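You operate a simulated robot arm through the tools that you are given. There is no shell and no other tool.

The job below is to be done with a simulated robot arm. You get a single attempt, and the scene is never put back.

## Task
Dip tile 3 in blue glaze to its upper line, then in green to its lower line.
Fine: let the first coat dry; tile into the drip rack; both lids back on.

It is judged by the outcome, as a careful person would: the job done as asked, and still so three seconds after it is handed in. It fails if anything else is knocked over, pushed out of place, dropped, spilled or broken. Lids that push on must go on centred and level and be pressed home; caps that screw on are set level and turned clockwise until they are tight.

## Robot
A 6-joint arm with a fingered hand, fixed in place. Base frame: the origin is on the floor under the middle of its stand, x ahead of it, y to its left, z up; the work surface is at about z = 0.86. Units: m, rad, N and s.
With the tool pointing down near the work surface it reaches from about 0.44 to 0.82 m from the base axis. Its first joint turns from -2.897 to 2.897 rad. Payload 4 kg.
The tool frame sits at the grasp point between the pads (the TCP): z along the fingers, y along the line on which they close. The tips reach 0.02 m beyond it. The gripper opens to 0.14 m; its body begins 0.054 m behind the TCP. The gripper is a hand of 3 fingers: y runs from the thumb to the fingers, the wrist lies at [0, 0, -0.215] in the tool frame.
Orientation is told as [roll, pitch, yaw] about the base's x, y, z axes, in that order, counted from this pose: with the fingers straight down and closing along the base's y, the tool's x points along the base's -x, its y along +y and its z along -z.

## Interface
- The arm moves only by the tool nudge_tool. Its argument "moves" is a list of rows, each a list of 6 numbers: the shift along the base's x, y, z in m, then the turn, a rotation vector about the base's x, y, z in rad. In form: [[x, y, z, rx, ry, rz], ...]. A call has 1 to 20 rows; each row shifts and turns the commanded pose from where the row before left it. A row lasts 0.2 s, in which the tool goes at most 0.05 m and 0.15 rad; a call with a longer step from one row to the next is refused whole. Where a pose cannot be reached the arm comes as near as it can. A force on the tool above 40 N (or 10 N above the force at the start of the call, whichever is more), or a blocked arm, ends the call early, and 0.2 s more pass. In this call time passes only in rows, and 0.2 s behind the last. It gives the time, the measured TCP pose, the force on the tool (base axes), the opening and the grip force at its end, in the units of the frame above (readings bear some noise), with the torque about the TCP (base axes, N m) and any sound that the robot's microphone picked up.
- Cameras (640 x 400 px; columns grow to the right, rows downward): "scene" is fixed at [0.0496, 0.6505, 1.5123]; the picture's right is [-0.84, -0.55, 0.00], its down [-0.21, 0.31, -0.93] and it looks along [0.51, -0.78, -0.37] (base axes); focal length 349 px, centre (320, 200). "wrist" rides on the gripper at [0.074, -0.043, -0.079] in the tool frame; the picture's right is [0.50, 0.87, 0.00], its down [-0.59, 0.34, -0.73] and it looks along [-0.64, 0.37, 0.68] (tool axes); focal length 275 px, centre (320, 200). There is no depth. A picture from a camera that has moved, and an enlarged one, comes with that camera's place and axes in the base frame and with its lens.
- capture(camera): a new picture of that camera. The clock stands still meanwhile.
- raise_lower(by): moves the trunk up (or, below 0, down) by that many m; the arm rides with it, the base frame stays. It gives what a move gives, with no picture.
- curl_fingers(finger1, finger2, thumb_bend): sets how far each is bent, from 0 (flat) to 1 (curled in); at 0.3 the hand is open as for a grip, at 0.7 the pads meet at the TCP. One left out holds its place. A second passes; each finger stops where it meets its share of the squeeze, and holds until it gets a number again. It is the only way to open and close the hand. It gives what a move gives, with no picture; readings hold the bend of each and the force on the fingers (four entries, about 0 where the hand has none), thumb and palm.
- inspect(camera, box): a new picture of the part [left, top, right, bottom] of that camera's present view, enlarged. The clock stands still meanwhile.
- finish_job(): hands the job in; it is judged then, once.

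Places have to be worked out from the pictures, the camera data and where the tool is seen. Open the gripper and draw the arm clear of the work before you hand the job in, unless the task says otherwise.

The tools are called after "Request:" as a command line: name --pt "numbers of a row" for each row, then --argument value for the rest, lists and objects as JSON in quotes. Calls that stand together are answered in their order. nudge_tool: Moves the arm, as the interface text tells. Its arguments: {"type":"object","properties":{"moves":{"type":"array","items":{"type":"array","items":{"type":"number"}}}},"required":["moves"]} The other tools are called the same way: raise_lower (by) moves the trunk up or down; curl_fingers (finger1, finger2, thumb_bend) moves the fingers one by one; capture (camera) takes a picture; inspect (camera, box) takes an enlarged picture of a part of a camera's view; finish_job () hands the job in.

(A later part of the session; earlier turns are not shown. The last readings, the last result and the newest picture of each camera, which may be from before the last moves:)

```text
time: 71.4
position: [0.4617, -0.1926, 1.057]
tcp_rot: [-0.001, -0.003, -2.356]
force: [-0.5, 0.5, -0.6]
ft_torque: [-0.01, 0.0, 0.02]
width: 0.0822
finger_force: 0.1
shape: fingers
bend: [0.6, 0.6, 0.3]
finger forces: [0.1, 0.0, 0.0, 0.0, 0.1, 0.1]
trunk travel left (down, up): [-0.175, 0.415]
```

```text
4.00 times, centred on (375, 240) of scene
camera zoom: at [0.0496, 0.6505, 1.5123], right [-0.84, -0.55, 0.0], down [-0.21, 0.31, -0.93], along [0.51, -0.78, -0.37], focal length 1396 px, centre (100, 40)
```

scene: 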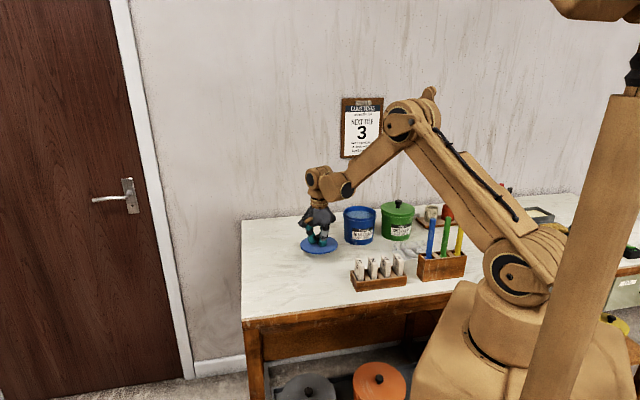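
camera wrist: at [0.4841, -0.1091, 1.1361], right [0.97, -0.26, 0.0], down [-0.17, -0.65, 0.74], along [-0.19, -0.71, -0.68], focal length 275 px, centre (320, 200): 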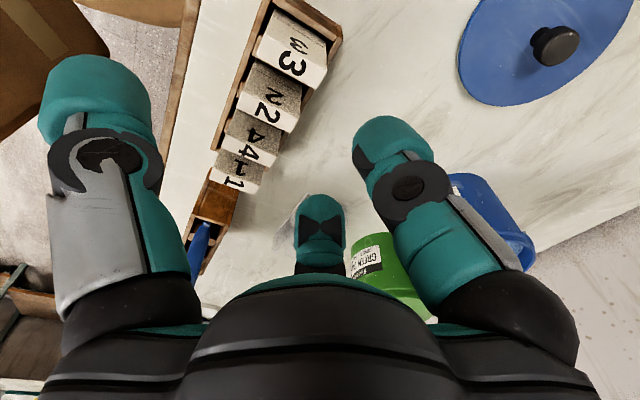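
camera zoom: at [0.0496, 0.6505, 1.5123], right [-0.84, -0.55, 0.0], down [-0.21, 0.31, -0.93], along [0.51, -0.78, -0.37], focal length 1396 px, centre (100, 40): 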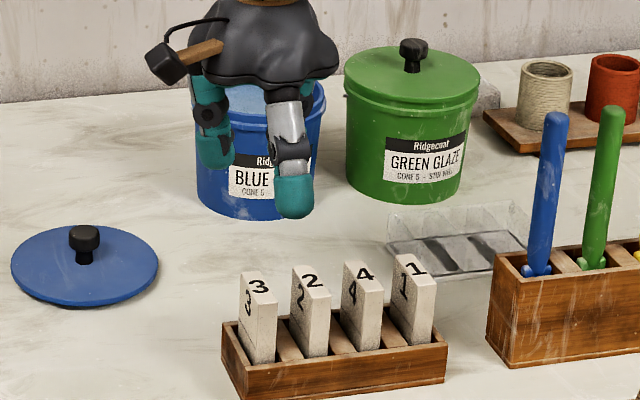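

Refined: tile 3 spans 16 mm by 45 mm, centred at (0.4465, −0.175), top z 0.94. I set the TCP just at the far edge line, (0.464, −0.1923), and descend to z 0.95 so the tips stay above the holder rim.

Request:
nudge_tool --pt "0.002 0.0003 -0.03 0 0 0" --pt "0 0 -0.03 0 0 0" --pt "0 0 -0.02 0 0 0"

Request:
capture --camera "wrist"

Request:
inspect --camera "scene" --box '[330, 190, 420, 290]'

```text
time: 72.2
position: [0.4661, -0.1927, 0.9766]
tcp_rot: [0.002, -0.003, -2.355]
force: [-0.3, 0.6, -0.2]
ft_torque: [-0.01, 0.01, -0.01]
width: 0.0823
finger_force: 0.0
shape: fingers
bend: [0.6, 0.6, 0.3]
finger forces: [0.0, 0.0, 0.0, 0.0, 0.1, 0.1]
trunk travel left (down, up): [-0.175, 0.415]
```

```text
taken
camera wrist: at [0.487, -0.109, 1.0553], right [0.97, -0.26, 0.0], down [-0.18, -0.65, 0.74], along [-0.19, -0.71, -0.68], focal length 275 px, centre (320, 200)
```

wrist: 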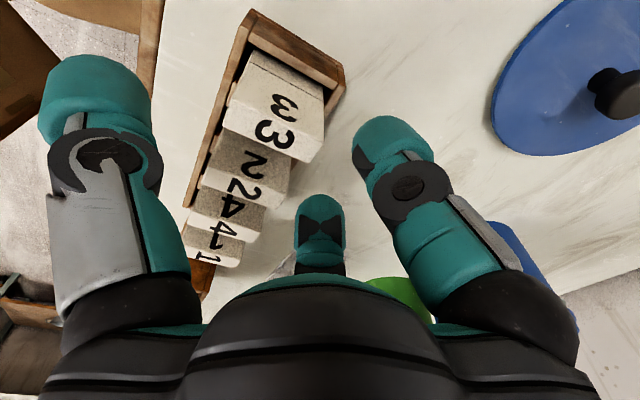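

```text
4.00 times, centred on (375, 240) of scene
camera zoom: at [0.0496, 0.6505, 1.5123], right [-0.84, -0.55, 0.0], down [-0.21, 0.31, -0.93], along [0.51, -0.78, -0.37], focal length 1396 px, centre (100, 40)
```

zoom: 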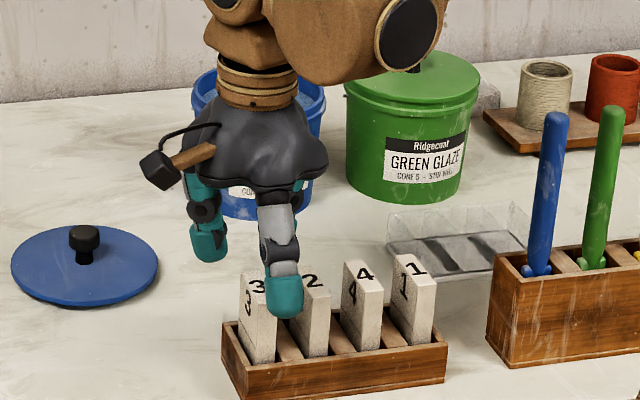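

Clearances look right on both sides. I descend the last 26 mm.

Request:
nudge_tool --pt "-0.001 -0.0005 -0.013 0 0 0" --pt "0 0 -0.0135 0 0 0"

Request:
capture --camera "wrist"

Request:
inspect --camera "scene" --box '[330, 190, 420, 290]'

```text
time: 72.8
position: [0.4628, -0.1921, 0.9504]
tcp_rot: [0.002, -0.001, -2.357]
force: [0.2, -0.2, 0.1]
ft_torque: [0.02, 0.0, -0.02]
width: 0.082
finger_force: 0.1
shape: fingers
bend: [0.6, 0.6, 0.3]
finger forces: [0.1, 0.0, 0.0, 0.0, 0.1, 0.0]
trunk travel left (down, up): [-0.175, 0.415]
```

```text
taken
camera wrist: at [0.4856, -0.1096, 1.0289], right [0.97, -0.26, 0.0], down [-0.18, -0.65, 0.74], along [-0.19, -0.71, -0.68], focal length 275 px, centre (320, 200)
```

wrist: 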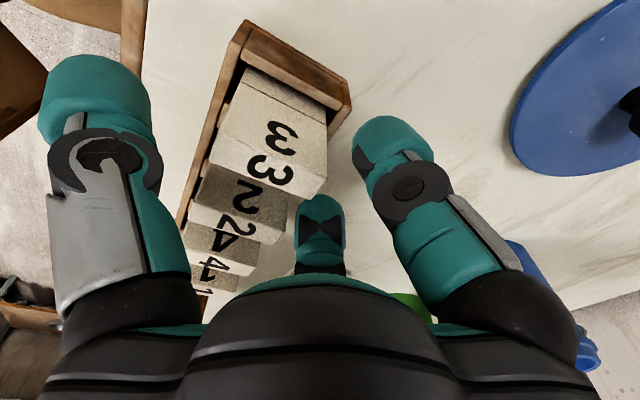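

```text
4.00 times, centred on (375, 240) of scene
camera zoom: at [0.0496, 0.6505, 1.5123], right [-0.84, -0.55, 0.0], down [-0.21, 0.31, -0.93], along [0.51, -0.78, -0.37], focal length 1396 px, centre (100, 40)
```

zoom: 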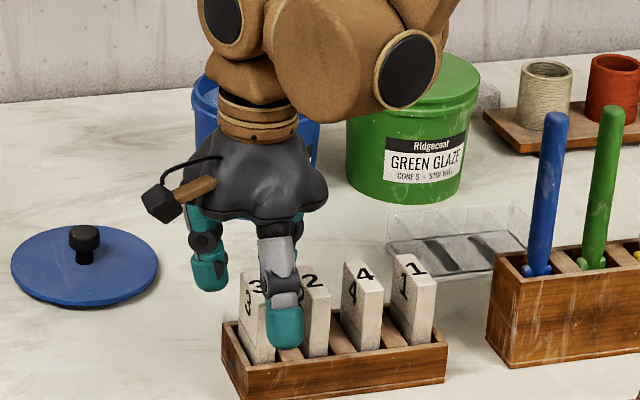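

I bring the two fingers together behind the far edge first, thumb still open.

Request:
curl_fingers --finger1 0.66 --finger2 0.66

Request:
capture --camera "wrist"

```text
time: 73.8
position: [0.4639, -0.1923, 0.9507]
tcp_rot: [0.003, -0.002, -2.355]
force: [0.5, 0.0, -0.1]
ft_torque: [-0.01, -0.02, 0.0]
width: 0.0749
finger_force: 0.2
shape: fingers
bend: [0.66, 0.66, 0.3]
finger forces: [0.2, 0.0, 0.0, 0.0, 0.0, 0.0]
trunk travel left (down, up): [-0.175, 0.415]
```

```text
taken
camera wrist: at [0.4854, -0.1095, 1.0292], right [0.97, -0.26, 0.0], down [-0.18, -0.65, 0.74], along [-0.19, -0.71, -0.68], focal length 275 px, centre (320, 200)
```

wrist: 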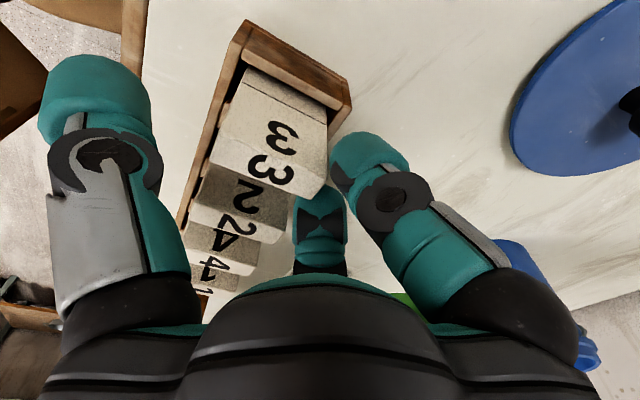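

The two tips now form a V right behind the far edge without touching. I close the thumb onto the near edge.

Request:
curl_fingers --thumb_bend 0.6

Request:
capture --camera "wrist"

Request:
inspect --camera "scene" --box '[330, 190, 420, 290]'

```text
time: 74.8
position: [0.4623, -0.1913, 0.9517]
tcp_rot: [0.004, 0.0, -2.355]
force: [-11.2, 17.3, 15.8]
ft_torque: [0.69, 0.63, -0.06]
width: 0.0403
finger_force: 13.4
shape: fingers
bend: [0.64, 0.65, 0.53]
finger forces: [3.1, 1.6, 0.1, 0.0, 21.9, 0.1]
trunk travel left (down, up): [-0.175, 0.415]
```

```text
taken
camera wrist: at [0.4833, -0.1071, 1.0305], right [0.97, -0.26, 0.0], down [-0.18, -0.65, 0.74], along [-0.19, -0.71, -0.68], focal length 275 px, centre (320, 200)
```

wrist: 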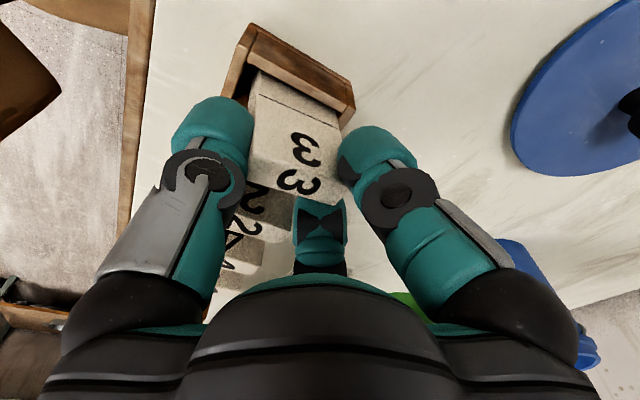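

```text
4.00 times, centred on (375, 240) of scene
camera zoom: at [0.0496, 0.6505, 1.5123], right [-0.84, -0.55, 0.0], down [-0.21, 0.31, -0.93], along [0.51, -0.78, -0.37], focal length 1396 px, centre (100, 40)
```

zoom: 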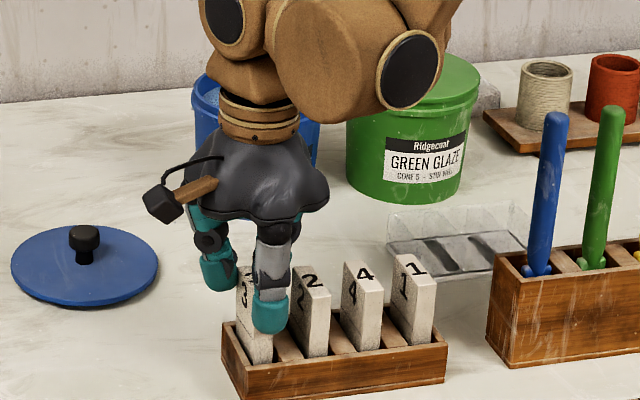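

The thumb carries 22 N but the fingers only 2–3 N, so the tile is being pressed against its holder instead of the fingers. I look closely before doing anything else.

Request:
inspect --camera "wrist" --box '[190, 10, 390, 260]'

Request:
inspect --camera "scene" --box '[340, 235, 410, 295]'

```text
1.60 times, centred on (290, 135) of wrist
camera zoom: at [0.4833, -0.1071, 1.0305], right [0.97, -0.26, 0.0], down [-0.18, -0.65, 0.74], along [-0.19, -0.71, -0.68], focal length 440 px, centre (368, 304)
```

zoom: 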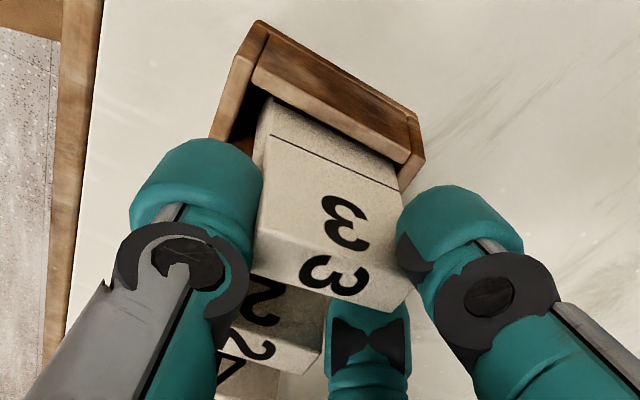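

```text
6.67 times, centred on (375, 265) of scene
camera zoom: at [0.0496, 0.6505, 1.5123], right [-0.84, -0.55, 0.0], down [-0.21, 0.31, -0.93], along [0.51, -0.78, -0.37], focal length 2327 px, centre (-47, -233)
```

zoom: 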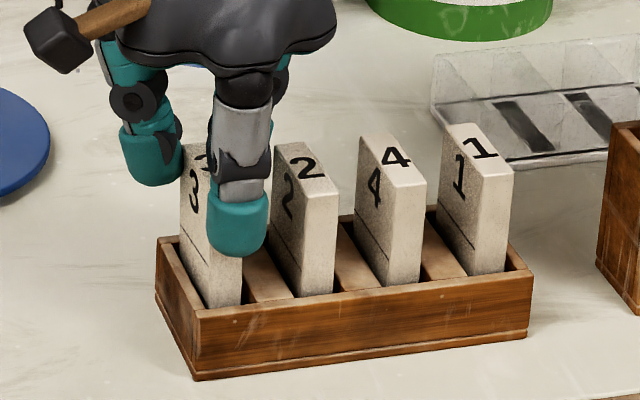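

The fingers are only lightly on the far edge while the thumb pushes. I close the fingers fully so that the squeeze balances between the two edges.

Request:
curl_fingers --finger1 0.72 --finger2 0.72

Request:
inspect --camera "wrist" --box '[190, 10, 390, 260]'

```text
time: 75.8
position: [0.4608, -0.1906, 0.9521]
tcp_rot: [0.004, -0.002, -2.354]
force: [-11.1, 18.5, 16.3]
ft_torque: [0.78, 0.71, -0.04]
width: 0.0402
finger_force: 19.7
shape: fingers
bend: [0.65, 0.65, 0.53]
finger forces: [9.1, 7.2, 0.0, 0.0, 23.0, 0.0]
trunk travel left (down, up): [-0.175, 0.415]
```

```text
1.60 times, centred on (290, 135) of wrist
camera zoom: at [0.4835, -0.1074, 1.0304], right [0.97, -0.26, 0.0], down [-0.18, -0.65, 0.74], along [-0.19, -0.71, -0.68], focal length 440 px, centre (368, 304)
```

zoom: 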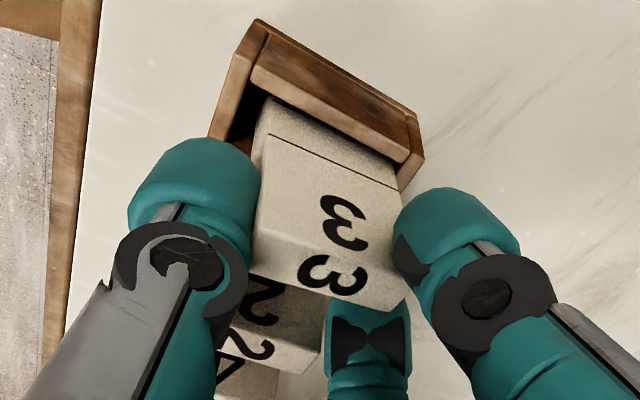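

The tile is held, but the hand still pushes it outward and down against the holder (about 20 N and 16 N). I ease the hand 3 mm back toward the robot and slightly up to take that load off.

Request:
nudge_tool --pt "-0.001 0.001 0.001 0 0 0" --pt "-0.001 0.001 0.001 0 0 0"

```text
time: 76.4
position: [0.4608, -0.1896, 0.9521]
tcp_rot: [0.003, 0.001, -2.354]
force: [-5.5, 8.3, 0.1]
ft_torque: [0.43, 0.3, -0.04]
width: 0.0399
finger_force: 15.1
shape: fingers
bend: [0.65, 0.65, 0.53]
finger forces: [6.9, 6.2, 0.0, 0.0, 16.6, 0.0]
trunk travel left (down, up): [-0.175, 0.415]
```

Request:
nudge_tool --pt "-0.001 0.0013 0.0005 0 0 0"

Request:
inspect --camera "wrist" --box '[190, 10, 390, 260]'

```text
time: 76.8
position: [0.4605, -0.189, 0.9525]
tcp_rot: [0.004, -0.002, -2.357]
force: [-3.6, 3.1, -3.0]
ft_torque: [0.18, 0.18, 0.01]
width: 0.0389
finger_force: 13.4
shape: fingers
bend: [0.65, 0.65, 0.54]
finger forces: [6.0, 6.1, 0.0, 0.0, 14.2, 0.0]
trunk travel left (down, up): [-0.175, 0.415]
```

```text
1.60 times, centred on (290, 135) of wrist
camera zoom: at [0.4823, -0.1064, 1.0319], right [0.97, -0.26, 0.0], down [-0.18, -0.65, 0.74], along [-0.19, -0.71, -0.68], focal length 440 px, centre (368, 304)
```

zoom: 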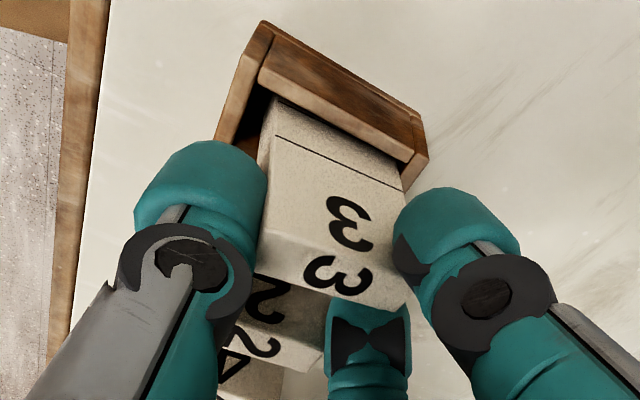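

Loads are nearly balanced now. I lift slowly and watch whether the tile comes along straight.

Request:
nudge_tool --pt "0 0 0.004 0 0 0" --pt "0 0 0.004 0 0 0" --pt "0 0 0.004 0 0 0"

Request:
inspect --camera "wrist" --box '[190, 10, 390, 260]'

Request:
inspect --camera "scene" --box '[340, 225, 410, 295]'

```text
time: 77.6
position: [0.4603, -0.1884, 0.9656]
tcp_rot: [0.001, 0.0, -2.356]
force: [-1.4, 0.7, -1.4]
ft_torque: [0.08, 0.02, -0.01]
width: 0.0375
finger_force: 12.4
shape: fingers
bend: [0.65, 0.65, 0.55]
finger forces: [6.4, 6.4, 0.1, 0.0, 11.8, 0.0]
trunk travel left (down, up): [-0.175, 0.415]
```

```text
1.60 times, centred on (290, 135) of wrist
camera zoom: at [0.4814, -0.1065, 1.0447], right [0.97, -0.26, 0.0], down [-0.18, -0.65, 0.74], along [-0.19, -0.71, -0.68], focal length 440 px, centre (368, 304)
```

zoom: 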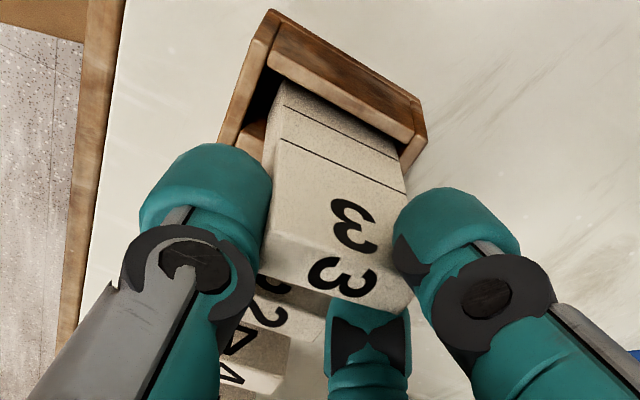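

```text
5.71 times, centred on (375, 260) of scene
camera zoom: at [0.0496, 0.6505, 1.5123], right [-0.84, -0.55, 0.0], down [-0.21, 0.31, -0.93], along [0.51, -0.78, -0.37], focal length 1994 px, centre (6, -143)
```

zoom: 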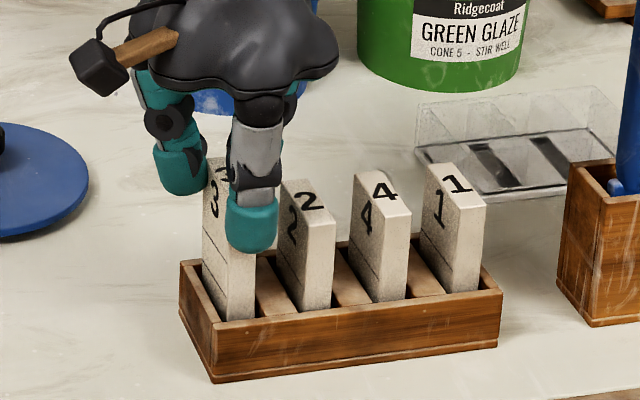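

The tile is coming straight up and its second, lower line is now visible. I continue lifting it clear of the holder.

Request:
nudge_tool --pt "0 0 0.006 0 0 0" --pt "0 0 0.008 0 0 0" --pt "0 0 0.008 0 0 0" --pt "0 0 0.01 0 0 0" --pt "0 0 0.01 0 0 0" --pt "0 0 0.01 0 0 0" --pt "0 0 0.02 0 0 0" --pt "0 0 0.02 0 0 0"

Request:
capture --camera "wrist"

Request:
inspect --camera "scene" --box '[320, 180, 420, 295]'

```text
time: 79.4
position: [0.4605, -0.1894, 1.0566]
tcp_rot: [0.0, 0.0, -2.358]
force: [-0.4, 0.3, -1.2]
ft_torque: [-0.02, -0.02, -0.01]
width: 0.037
finger_force: 12.1
shape: fingers
bend: [0.65, 0.65, 0.55]
finger forces: [6.7, 6.7, 0.0, 0.0, 11.0, 0.0]
trunk travel left (down, up): [-0.175, 0.415]
```

```text
taken
camera wrist: at [0.4821, -0.107, 1.137], right [0.97, -0.26, 0.0], down [-0.18, -0.65, 0.74], along [-0.19, -0.71, -0.68], focal length 275 px, centre (320, 200)
```

wrist: 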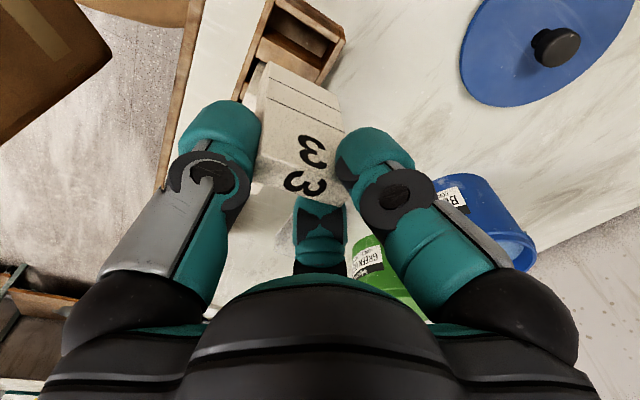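

```text
3.48 times, centred on (370, 238) of scene
camera zoom: at [0.0496, 0.6505, 1.5123], right [-0.84, -0.55, 0.0], down [-0.21, 0.31, -0.93], along [0.51, -0.78, -0.37], focal length 1214 px, centre (146, 70)
```

zoom: 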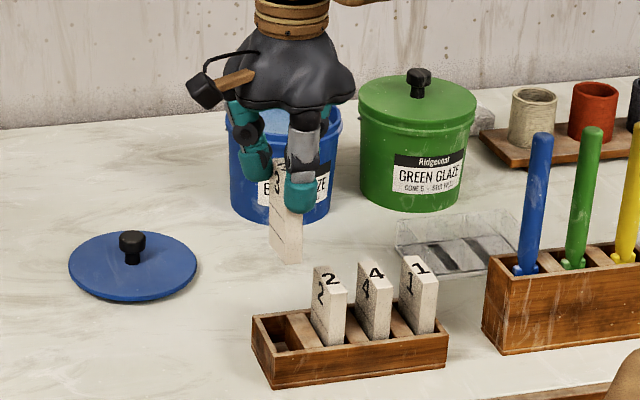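

Tile 3 is free and the other tiles stand undisturbed. I enlarge it in both views to measure its tilt and lines.

Request:
inspect --camera "scene" --box '[345, 205, 395, 260]'

Request:
inspect --camera "wrist" --box '[230, 40, 370, 210]'

```text
7.27 times, centred on (370, 232) of scene
camera zoom: at [0.0496, 0.6505, 1.5123], right [-0.84, -0.55, 0.0], down [-0.21, 0.31, -0.93], along [0.51, -0.78, -0.37], focal length 2538 px, centre (-44, -36)
```

zoom: 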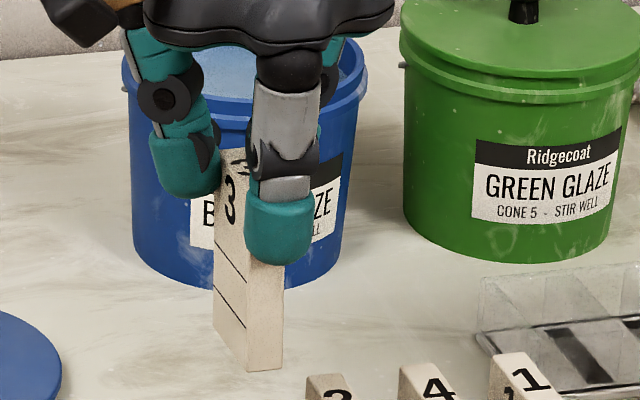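

```text
2.35 times, centred on (300, 125) of wrist
camera zoom: at [0.4821, -0.107, 1.137], right [0.97, -0.26, 0.0], down [-0.18, -0.65, 0.74], along [-0.19, -0.71, -0.68], focal length 648 px, centre (367, 376)
```

zoom: 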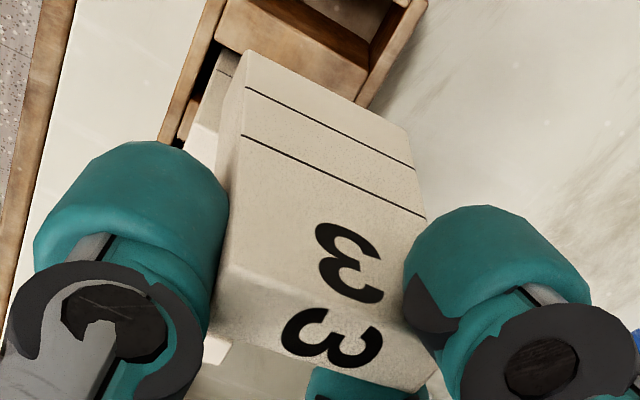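

Measured on the tile: lower line about 18 mm and upper line about 39 mm above the bottom, total height about 78 mm, and the tile hangs tilted about 6° (top away from the robot). I rotate the hand 6° back about the bench direction to make it plumb and check.

Request:
nudge_tool --pt "0 0 0.02 -0.0371 -0.0371 0" --pt "0 0 0.02 -0.0371 -0.0371 0"

Request:
inspect --camera "wrist" --box '[230, 40, 370, 210]'

Request:
inspect --camera "scene" --box '[345, 185, 395, 240]'

```text
time: 80.0
position: [0.4601, -0.1886, 1.0999]
tcp_rot: [0.107, 0.001, -2.354]
force: [0.6, 0.3, -0.6]
ft_torque: [0.0, -0.02, -0.04]
width: 0.0369
finger_force: 12.1
shape: fingers
bend: [0.65, 0.65, 0.55]
finger forces: [6.7, 6.6, 0.1, 0.0, 11.0, 0.0]
trunk travel left (down, up): [-0.175, 0.415]
```

```text
2.35 times, centred on (300, 125) of wrist
camera zoom: at [0.4758, -0.0999, 1.1731], right [0.96, -0.25, 0.09], down [-0.23, -0.6, 0.77], along [-0.14, -0.76, -0.64], focal length 648 px, centre (367, 376)
```

zoom: 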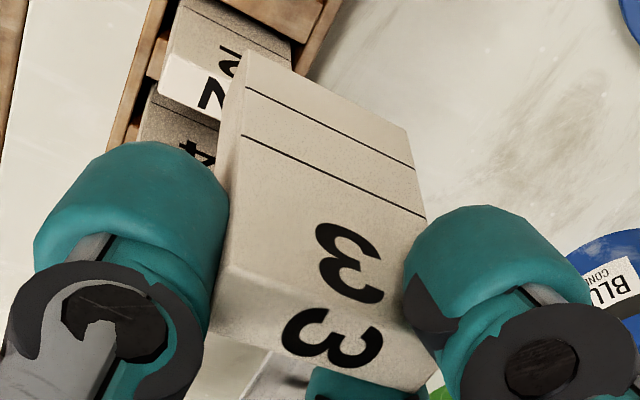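

```text
7.27 times, centred on (370, 212) of scene
camera zoom: at [0.0496, 0.6505, 1.5123], right [-0.84, -0.55, 0.0], down [-0.21, 0.31, -0.93], along [0.51, -0.78, -0.37], focal length 2538 px, centre (-44, 109)
```

zoom: 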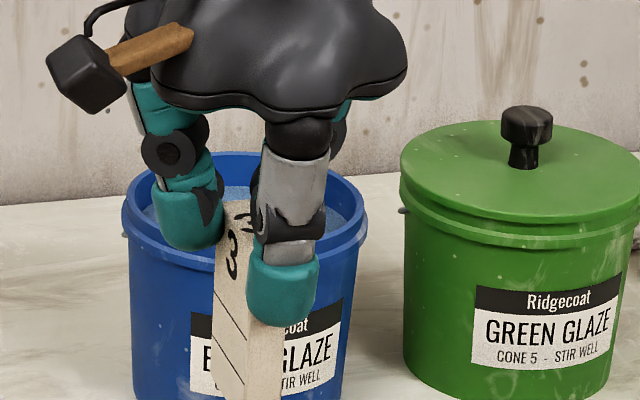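

The tile now should hang close to plumb; I will verify it against the glaze surface itself, going in from shallow to deep. I carry it over the blue pot.

Request:
nudge_tool --pt "0.0197 -0.0384 0 0 0 0" --pt "0.0197 -0.0384 0 0 0 0" --pt "0.0197 -0.0384 0 0 0 0" --pt "0.0197 -0.0384 0 0 0 0" --pt "0.0197 -0.0384 0 0 0 0" --pt "0.0197 -0.0384 0 0 0 0" --pt "0.0198 -0.0386 0 0 0 0" --pt "0 0 -0.02 0 0 0"

Request:
capture --camera "wrist"

Request:
inspect --camera "scene" --box '[325, 170, 405, 250]'

```text
time: 81.8
position: [0.5972, -0.4566, 1.0742]
tcp_rot: [0.107, -0.001, -2.354]
force: [0.7, -0.8, -1.7]
ft_torque: [0.02, -0.01, -0.02]
width: 0.0368
finger_force: 12.0
shape: fingers
bend: [0.65, 0.65, 0.55]
finger forces: [6.5, 6.3, 0.1, 0.1, 10.8, 0.0]
trunk travel left (down, up): [-0.175, 0.415]
```

```text
taken
camera wrist: at [0.6143, -0.369, 1.1487], right [0.96, -0.25, 0.09], down [-0.23, -0.6, 0.77], along [-0.14, -0.76, -0.64], focal length 275 px, centre (320, 200)
```

wrist: 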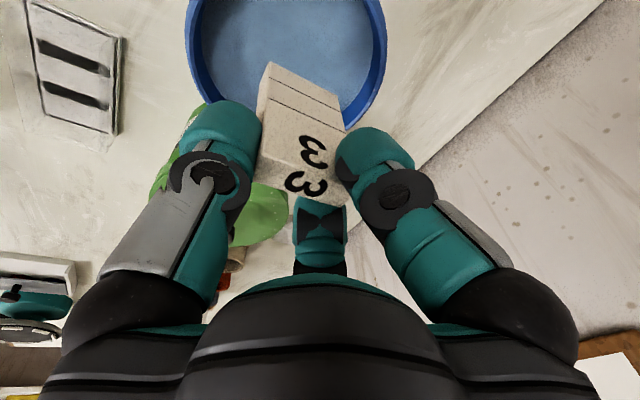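

```text
5.00 times, centred on (365, 210) of scene
camera zoom: at [0.0496, 0.6505, 1.5123], right [-0.84, -0.55, 0.0], down [-0.21, 0.31, -0.93], along [0.51, -0.78, -0.37], focal length 1745 px, centre (95, 150)
```

zoom: 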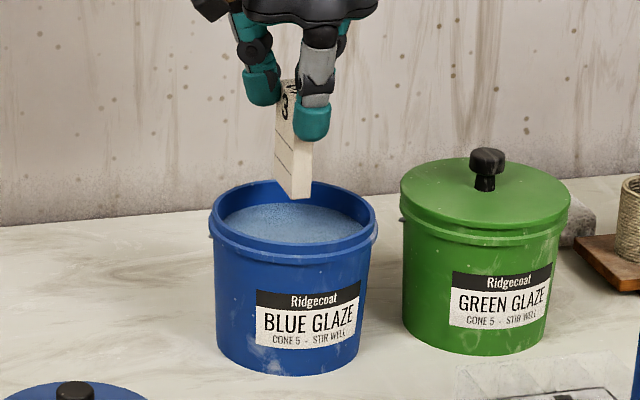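

Centred over the pot. I lower until the tile's bottom is just over the glaze.

Request:
nudge_tool --pt "0 0 -0.015 0 0 0" --pt "0 0 -0.015 0 0 0" --pt "0 0 -0.01 0 0 0"

Request:
inspect --camera "wrist" --box '[190, 0, 400, 210]'

Request:
inspect --camera "scene" --box '[325, 180, 395, 250]'

```text
time: 82.6
position: [0.6002, -0.4585, 1.0369]
tcp_rot: [0.107, 0.0, -2.356]
force: [0.4, -0.2, -1.5]
ft_torque: [-0.02, 0.01, -0.02]
width: 0.0368
finger_force: 12.1
shape: fingers
bend: [0.65, 0.65, 0.55]
finger forces: [6.5, 6.3, 0.1, 0.0, 10.7, 0.1]
trunk travel left (down, up): [-0.175, 0.415]
```

```text
1.90 times, centred on (295, 105) of wrist
camera zoom: at [0.6157, -0.3701, 1.1105], right [0.96, -0.25, 0.09], down [-0.23, -0.6, 0.77], along [-0.14, -0.76, -0.64], focal length 524 px, centre (368, 381)
```

zoom: 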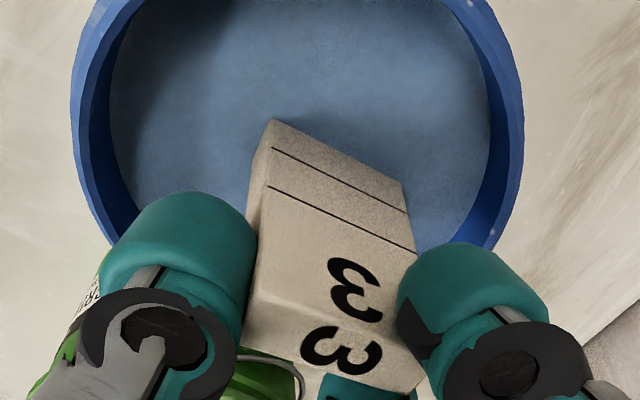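

```text
5.71 times, centred on (360, 215) of scene
camera zoom: at [0.0496, 0.6505, 1.5123], right [-0.84, -0.55, 0.0], down [-0.21, 0.31, -0.93], along [0.51, -0.78, -0.37], focal length 1994 px, centre (91, 114)
```

zoom: 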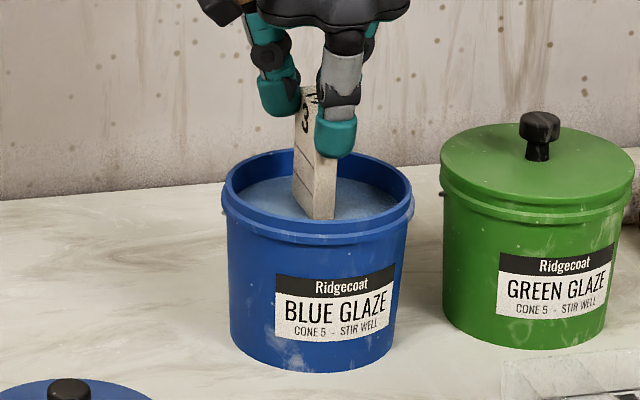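

Clear of the rim all round. I dip the first centimetre and look at the waterline against the drawn lines.

Request:
nudge_tool --pt "0 0 -0.008 0 0 0" --pt "0 0 -0.006 0 0 0" --pt "0 0 -0.006 0 0 0" --pt "0 0 -0.006 0 0 0"

Request:
inspect --camera "wrist" --box '[220, 20, 380, 210]'

Request:
inspect --camera "scene" --box '[340, 190, 390, 240]'

```text
time: 83.6
position: [0.598, -0.4576, 1.0111]
tcp_rot: [0.107, -0.001, -2.357]
force: [0.1, 0.3, -1.4]
ft_torque: [-0.02, 0.0, 0.0]
width: 0.0367
finger_force: 11.9
shape: fingers
bend: [0.65, 0.65, 0.55]
finger forces: [6.5, 6.4, 0.1, 0.0, 10.6, 0.0]
trunk travel left (down, up): [-0.175, 0.415]
```

```text
2.11 times, centred on (300, 115) of wrist
camera zoom: at [0.615, -0.3699, 1.0853], right [0.96, -0.25, 0.09], down [-0.23, -0.6, 0.77], along [-0.14, -0.76, -0.64], focal length 580 px, centre (362, 379)
```

zoom: 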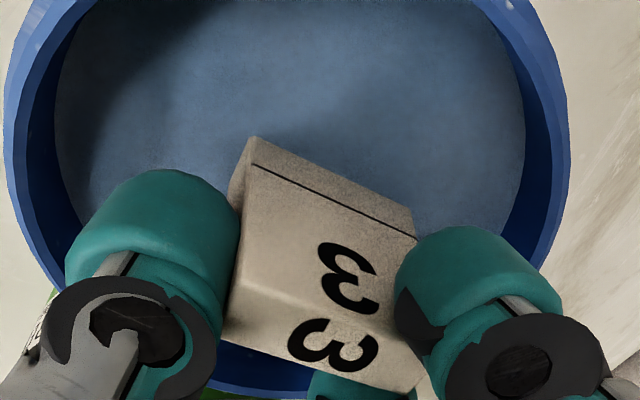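

```text
8.00 times, centred on (365, 215) of scene
camera zoom: at [0.0496, 0.6505, 1.5123], right [-0.84, -0.55, 0.0], down [-0.21, 0.31, -0.93], along [0.51, -0.78, -0.37], focal length 2792 px, centre (-40, 80)
```

zoom: 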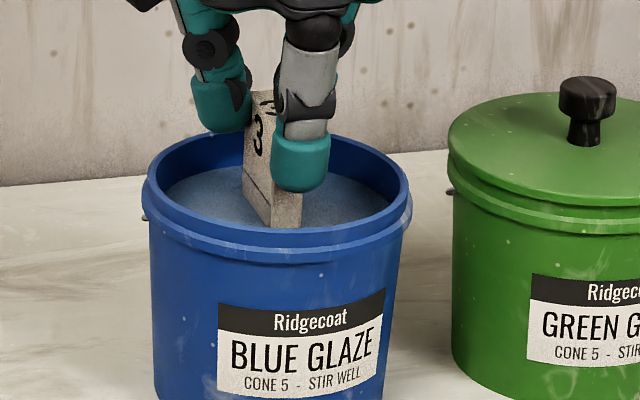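

The waterline is already about 12–13 mm below the upper line and looks nearly parallel to it. I enlarge for an exact reading.

Request:
inspect --camera "wrist" --box '[265, 75, 345, 145]'

```text
5.71 times, centred on (305, 110) of wrist
camera zoom: at [0.615, -0.3699, 1.0853], right [0.96, -0.25, 0.09], down [-0.23, -0.6, 0.77], along [-0.14, -0.76, -0.64], focal length 1573 px, centre (406, 714)
```

zoom: 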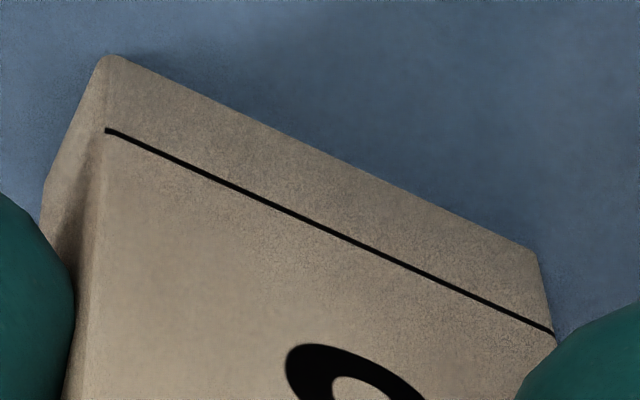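

The waterline is at z 0.951; the upper line is 12.4 mm above it at the near side and 14.1 mm at the far side, so about 2° of tilt is left. I rotate back 1.9° and go 8 mm deeper.

Request:
nudge_tool --pt "0 0 0 0.0229 0.0229 0" --pt "0 0 -0.004 0 0 0" --pt "0 0 -0.004 0 0 0"

Request:
inspect --camera "wrist" --box '[265, 75, 345, 145]'

```text
time: 84.4
position: [0.5995, -0.4578, 1.0029]
tcp_rot: [0.072, -0.001, -2.358]
force: [0.0, 0.7, -1.8]
ft_torque: [-0.02, -0.03, -0.02]
width: 0.0369
finger_force: 12.3
shape: fingers
bend: [0.65, 0.65, 0.55]
finger forces: [6.5, 6.4, 0.0, 0.0, 10.6, 0.1]
trunk travel left (down, up): [-0.175, 0.415]
```

```text
5.71 times, centred on (305, 110) of wrist
camera zoom: at [0.6164, -0.3713, 1.0787], right [0.96, -0.26, 0.06], down [-0.21, -0.62, 0.76], along [-0.16, -0.74, -0.65], focal length 1573 px, centre (406, 714)
```

zoom: 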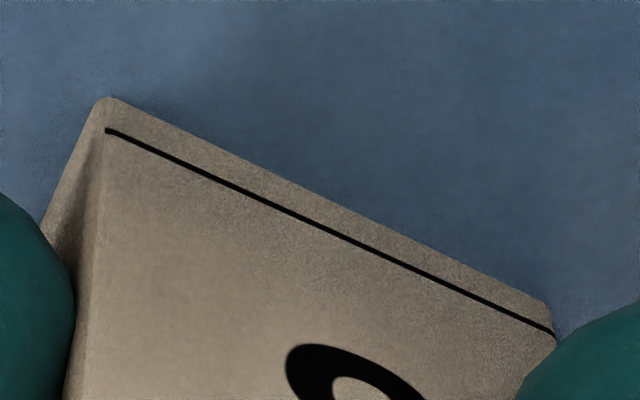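

Now the waterline is parallel to the upper line, about 5.4 mm below it. I go 4 mm deeper and check once more before the last bit.

Request:
nudge_tool --pt "0 0 -0.002 0 0 0" --pt "0 0 -0.002 0 0 0"

Request:
inspect --camera "wrist" --box '[265, 75, 345, 145]'

```text
time: 85.0
position: [0.5983, -0.458, 0.9988]
tcp_rot: [0.073, -0.001, -2.356]
force: [-0.5, 0.2, -0.4]
ft_torque: [-0.01, 0.02, -0.03]
width: 0.0367
finger_force: 12.1
shape: fingers
bend: [0.65, 0.65, 0.55]
finger forces: [6.6, 6.4, 0.1, 0.1, 10.6, 0.1]
trunk travel left (down, up): [-0.175, 0.415]
```

```text
5.71 times, centred on (305, 110) of wrist
camera zoom: at [0.616, -0.371, 1.0748], right [0.96, -0.26, 0.06], down [-0.21, -0.62, 0.76], along [-0.16, -0.74, -0.65], focal length 1573 px, centre (406, 714)
```

zoom: 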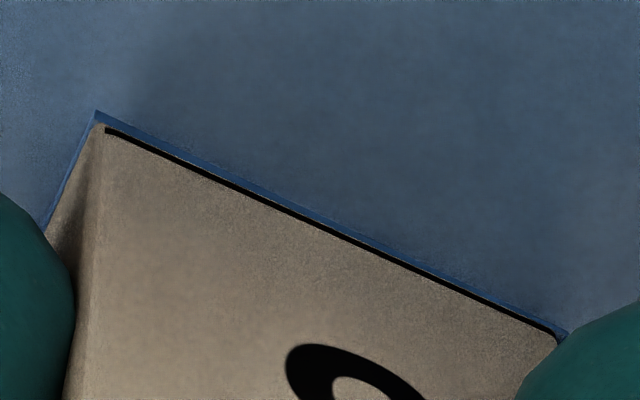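

A coat shell has formed and its top edge meets the lower side of the drawn line. I go 0.6 mm deeper so that it sits on the line, hold briefly, then look.

Request:
nudge_tool --pt "0 0 -0.0006 0 0 0" --pt "0 0 0 0 0 0" --pt "0 0 0 0 0 0" --pt "0 0 0 0 0 0"

Request:
inspect --camera "wrist" --box '[265, 75, 345, 145]'

```text
time: 86.0
position: [0.5977, -0.4571, 0.998]
tcp_rot: [0.074, -0.001, -2.356]
force: [0.6, -0.8, -0.1]
ft_torque: [-0.03, 0.01, 0.0]
width: 0.0366
finger_force: 11.0
shape: fingers
bend: [0.65, 0.65, 0.55]
finger forces: [6.4, 6.4, 0.1, 0.1, 10.6, 0.0]
trunk travel left (down, up): [-0.175, 0.415]
```

```text
5.71 times, centred on (305, 110) of wrist
camera zoom: at [0.6161, -0.3713, 1.0739], right [0.96, -0.26, 0.06], down [-0.21, -0.62, 0.76], along [-0.16, -0.74, -0.65], focal length 1573 px, centre (406, 714)
```

zoom: 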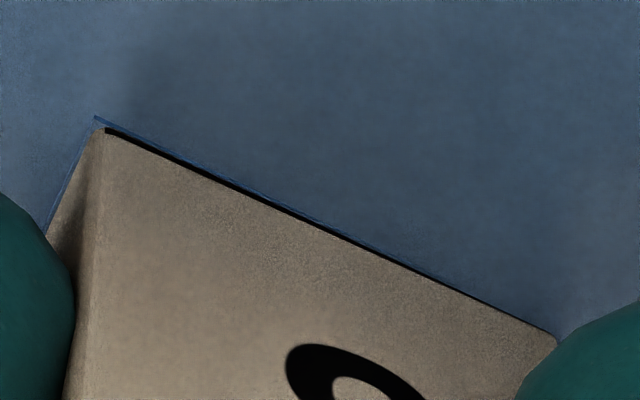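

The glaze edge now lies on the upper line along its whole length. I draw the tile out slowly and let it drip over the pot.

Request:
nudge_tool --pt "0 0 0.005 0 0 0" --pt "0 0 0.008 0 0 0" --pt "0 0 0.01 0 0 0" --pt "0 0 0.01 0 0 0" --pt "0 0 0.01 0 0 0" --pt "0 0 0.01 0 0 0" --pt "0 0 0.01 0 0 0" --pt "0 0 0.01 0 0 0" --pt "0 0 0 0 0 0" --pt "0 0 0 0 0 0" --pt "0 0 0 0 0 0" --pt "0 0 0 0 0 0" --pt "0 0 0 0 0 0" --pt "0 0 0 0 0 0" --pt "0 0 0 0 0 0" --pt "0 0 0 0 0 0" --pt "0 0 0 0 0 0" --pt "0 0 0 0 0 0"

Request:
inspect --camera "wrist" --box '[230, 40, 370, 210]'

Request:
inspect --camera "scene" --box '[325, 170, 405, 250]'

```text
time: 89.8
position: [0.5971, -0.4588, 1.0715]
tcp_rot: [0.073, -0.001, -2.356]
force: [-0.1, 0.5, -1.4]
ft_torque: [-0.02, -0.04, 0.0]
width: 0.0366
finger_force: 11.9
shape: fingers
bend: [0.65, 0.65, 0.55]
finger forces: [6.5, 6.4, 0.1, 0.0, 10.6, 0.0]
trunk travel left (down, up): [-0.175, 0.415]
```

```text
2.35 times, centred on (300, 125) of wrist
camera zoom: at [0.616, -0.372, 1.1472], right [0.96, -0.26, 0.06], down [-0.21, -0.62, 0.76], along [-0.16, -0.74, -0.65], focal length 648 px, centre (367, 376)
```

zoom: 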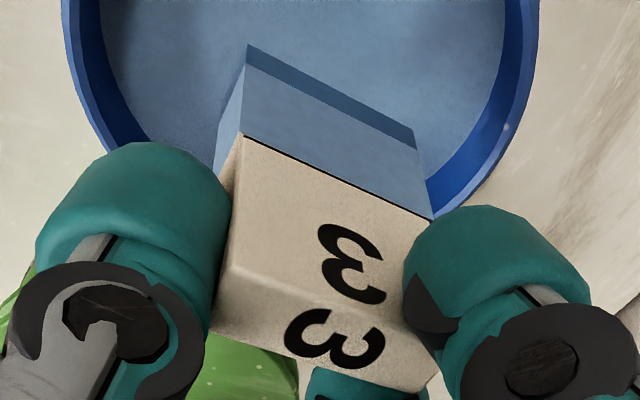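

```text
5.00 times, centred on (365, 210) of scene
camera zoom: at [0.0496, 0.6505, 1.5123], right [-0.84, -0.55, 0.0], down [-0.21, 0.31, -0.93], along [0.51, -0.78, -0.37], focal length 1745 px, centre (95, 150)
```

zoom: 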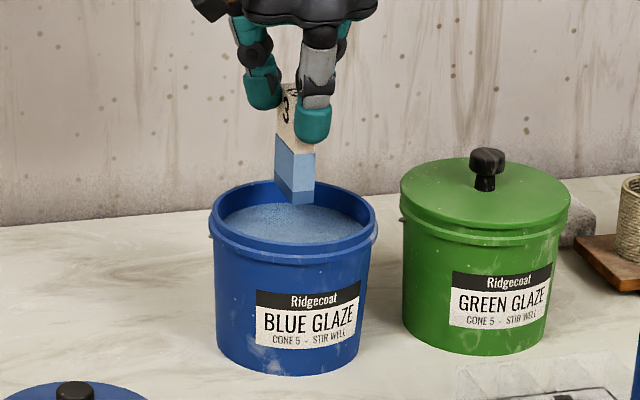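

The blue coat ends right on the upper line. The darker band at the bottom looks still wet or draining, so I keep holding it over the pot and watch.

Request:
nudge_tool --pt "0 0 0 0 0 0" --pt "0 0 0 0 0 0" --pt "0 0 0 0 0 0" --pt "0 0 0 0 0 0" --pt "0 0 0 0 0 0" --pt "0 0 0 0 0 0" --pt "0 0 0 0 0 0" --pt "0 0 0 0 0 0" --pt "0 0 0 0 0 0" --pt "0 0 0 0 0 0" --pt "0 0 0 0 0 0" --pt "0 0 0 0 0 0" --pt "0 0 0 0 0 0" --pt "0 0 0 0 0 0" --pt "0 0 0 0 0 0" --pt "0 0 0 0 0 0" --pt "0 0 0 0 0 0" --pt "0 0 0 0 0 0" --pt "0 0 0 0 0 0" --pt "0 0 0 0 0 0"

Request:
inspect --camera "wrist" --box '[230, 40, 370, 210]'

Request:
inspect --camera "scene" --box '[345, 185, 395, 225]'

```text
time: 94.0
position: [0.5986, -0.4597, 1.0715]
tcp_rot: [0.071, -0.002, -2.358]
force: [-0.3, 0.4, -1.1]
ft_torque: [0.0, 0.03, 0.0]
width: 0.0367
finger_force: 11.8
shape: fingers
bend: [0.65, 0.65, 0.55]
finger forces: [6.5, 6.4, 0.1, 0.0, 10.6, 0.1]
trunk travel left (down, up): [-0.175, 0.415]
```

```text
2.35 times, centred on (300, 125) of wrist
camera zoom: at [0.616, -0.372, 1.1472], right [0.96, -0.26, 0.06], down [-0.21, -0.62, 0.76], along [-0.16, -0.74, -0.65], focal length 648 px, centre (367, 376)
```

zoom: 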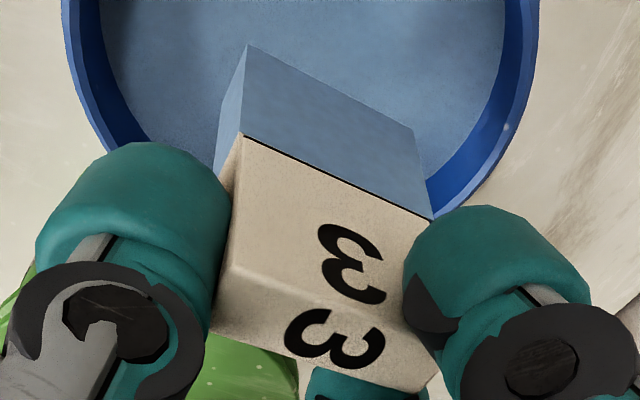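

```text
10.00 times, centred on (370, 205) of scene
camera zoom: at [0.0496, 0.6505, 1.5123], right [-0.84, -0.55, 0.0], down [-0.21, 0.31, -0.93], along [0.51, -0.78, -0.37], focal length 3490 px, centre (-180, 150)
```

zoom: 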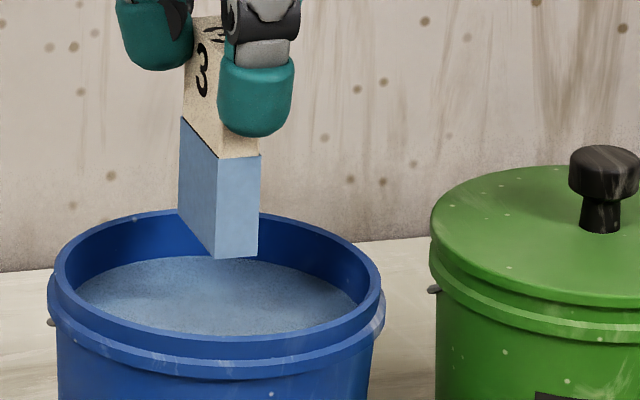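

The dark wet band has gone; the coat looks even. I take a close look at its surface, wait further, and compare, so as to judge when it is dry.

Request:
inspect --camera "wrist" --box '[270, 50, 340, 120]'

Request:
nudge_tool --pt "0 0 0 0 0 0" --pt "0 0 0 0 0 0" --pt "0 0 0 0 0 0" --pt "0 0 0 0 0 0" --pt "0 0 0 0 0 0" --pt "0 0 0 0 0 0" --pt "0 0 0 0 0 0" --pt "0 0 0 0 0 0" --pt "0 0 0 0 0 0" --pt "0 0 0 0 0 0" --pt "0 0 0 0 0 0" --pt "0 0 0 0 0 0" --pt "0 0 0 0 0 0" --pt "0 0 0 0 0 0" --pt "0 0 0 0 0 0" --pt "0 0 0 0 0 0" --pt "0 0 0 0 0 0" --pt "0 0 0 0 0 0" --pt "0 0 0 0 0 0" --pt "0 0 0 0 0 0"

Request:
inspect --camera "wrist" --box '[270, 50, 340, 120]'

```text
5.71 times, centred on (305, 85) of wrist
camera zoom: at [0.616, -0.372, 1.1472], right [0.96, -0.26, 0.06], down [-0.21, -0.62, 0.76], along [-0.16, -0.74, -0.65], focal length 1573 px, centre (406, 857)
```

zoom: 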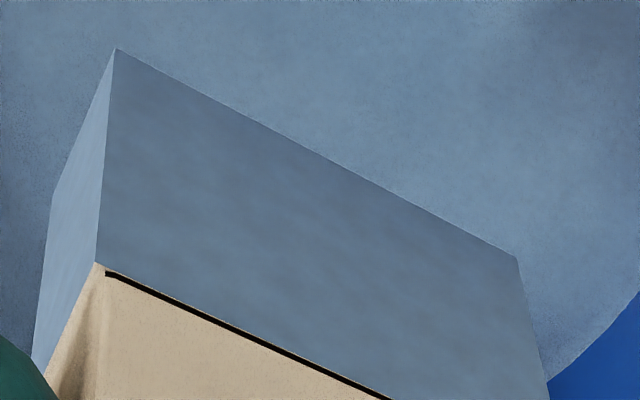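

```text
time: 98.2
position: [0.599, -0.4579, 1.0716]
tcp_rot: [0.073, -0.002, -2.355]
force: [-0.4, -0.4, -1.2]
ft_torque: [-0.01, -0.01, -0.02]
width: 0.0366
finger_force: 11.7
shape: fingers
bend: [0.65, 0.65, 0.55]
finger forces: [6.6, 6.4, 0.1, 0.0, 10.6, 0.0]
trunk travel left (down, up): [-0.175, 0.415]
```

```text
5.71 times, centred on (305, 85) of wrist
camera zoom: at [0.616, -0.372, 1.1472], right [0.96, -0.26, 0.06], down [-0.21, -0.62, 0.76], along [-0.16, -0.74, -0.65], focal length 1573 px, centre (406, 857)
```

zoom: 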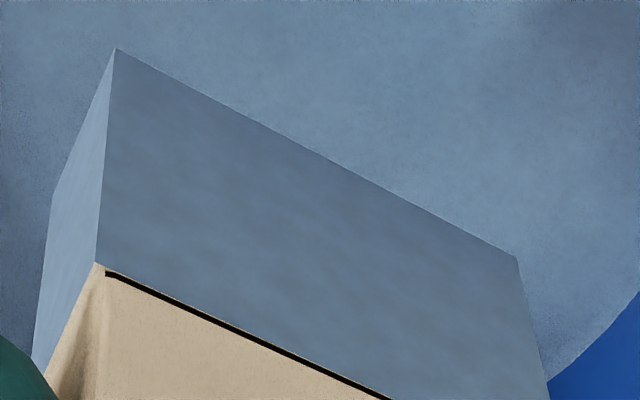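

No change over 4 s, so it seems drained; the lower line is now under the blue, but I measured it 20.4 mm below the upper line. I wait some more seconds over the pot before it touches the rack.

Request:
nudge_tool --pt "0 0 0 0 0 0" --pt "0 0 0 0 0 0" --pt "0 0 0 0 0 0" --pt "0 0 0 0 0 0" --pt "0 0 0 0 0 0" --pt "0 0 0 0 0 0" --pt "0 0 0 0 0 0" --pt "0 0 0 0 0 0" --pt "0 0 0 0 0 0" --pt "0 0 0 0 0 0" --pt "0 0 0 0 0 0" --pt "0 0 0 0 0 0" --pt "0 0 0 0 0 0" --pt "0 0 0 0 0 0" --pt "0 0 0 0 0 0" --pt "0 0 0 0 0 0" --pt "0 0 0 0 0 0" --pt "0 0 0 0 0 0" --pt "0 0 0 0 0 0" --pt "0 0 0 0 0 0"

Request:
nudge_tool --pt "0 0 0 0 0 0" --pt "0 0 0 0 0 0" --pt "0 0 0 0 0 0" --pt "0 0 0 0 0 0" --pt "0 0 0 0 0 0" --pt "0 0 0 0 0 0" --pt "0 0 0 0 0 0" --pt "0 0 0 0 0 0" --pt "0 0 0 0 0 0" --pt "0 0 0 0 0 0" --pt "0 0 0 0 0 0" --pt "0 0 0 0 0 0" --pt "0 0 0 0 0 0" --pt "0 0 0 0 0 0" --pt "0 0 0 0 0 0" --pt "0 0 0 0 0 0" --pt "0 0 0 0 0 0" --pt "0 0 0 0 0 0" --pt "0 0 0 0 0 0" --pt "0 0 0 0 0 0"

Request:
inspect --camera "wrist" --box '[230, 40, 370, 210]'

Request:
inspect --camera "scene" --box '[345, 185, 395, 225]'

```text
time: 102.4
position: [0.5986, -0.4581, 1.0703]
tcp_rot: [0.073, -0.002, -2.355]
force: [0.0, 0.5, -0.3]
ft_torque: [-0.04, 0.0, 0.01]
width: 0.0367
finger_force: 11.3
shape: fingers
bend: [0.65, 0.65, 0.55]
finger forces: [6.5, 6.3, 0.1, 0.1, 10.6, 0.0]
trunk travel left (down, up): [-0.175, 0.415]
```

```text
time: 106.6
position: [0.5984, -0.4584, 1.0714]
tcp_rot: [0.073, -0.003, -2.356]
force: [0.6, 0.4, -1.4]
ft_torque: [-0.02, 0.0, -0.01]
width: 0.0367
finger_force: 11.8
shape: fingers
bend: [0.65, 0.65, 0.55]
finger forces: [6.5, 6.5, 0.0, 0.1, 10.6, 0.0]
trunk travel left (down, up): [-0.175, 0.415]
```

```text
2.35 times, centred on (300, 125) of wrist
camera zoom: at [0.616, -0.372, 1.1472], right [0.96, -0.26, 0.06], down [-0.21, -0.62, 0.76], along [-0.16, -0.74, -0.65], focal length 648 px, centre (367, 376)
```

zoom: 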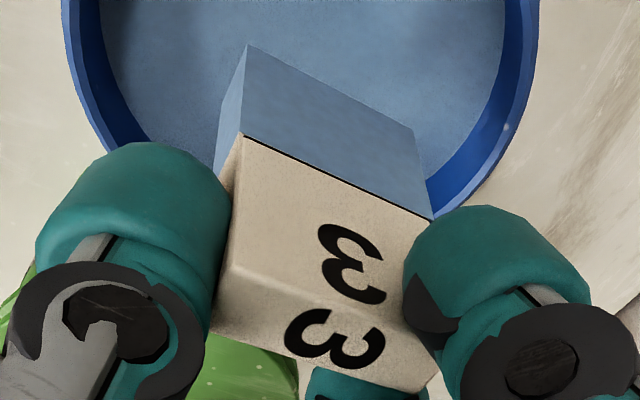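

```text
10.00 times, centred on (370, 205) of scene
camera zoom: at [0.0496, 0.6505, 1.5123], right [-0.84, -0.55, 0.0], down [-0.21, 0.31, -0.93], along [0.51, -0.78, -0.37], focal length 3490 px, centre (-180, 150)
```

zoom: 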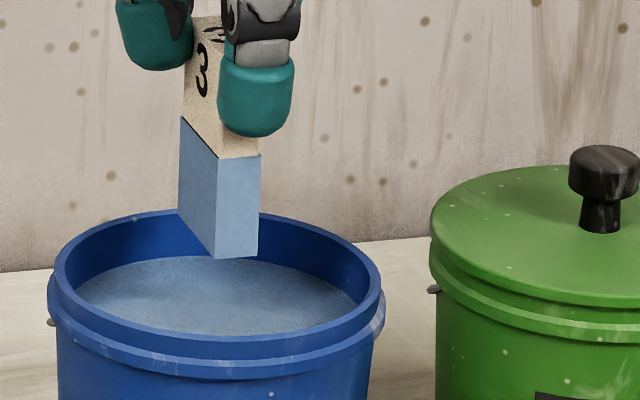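

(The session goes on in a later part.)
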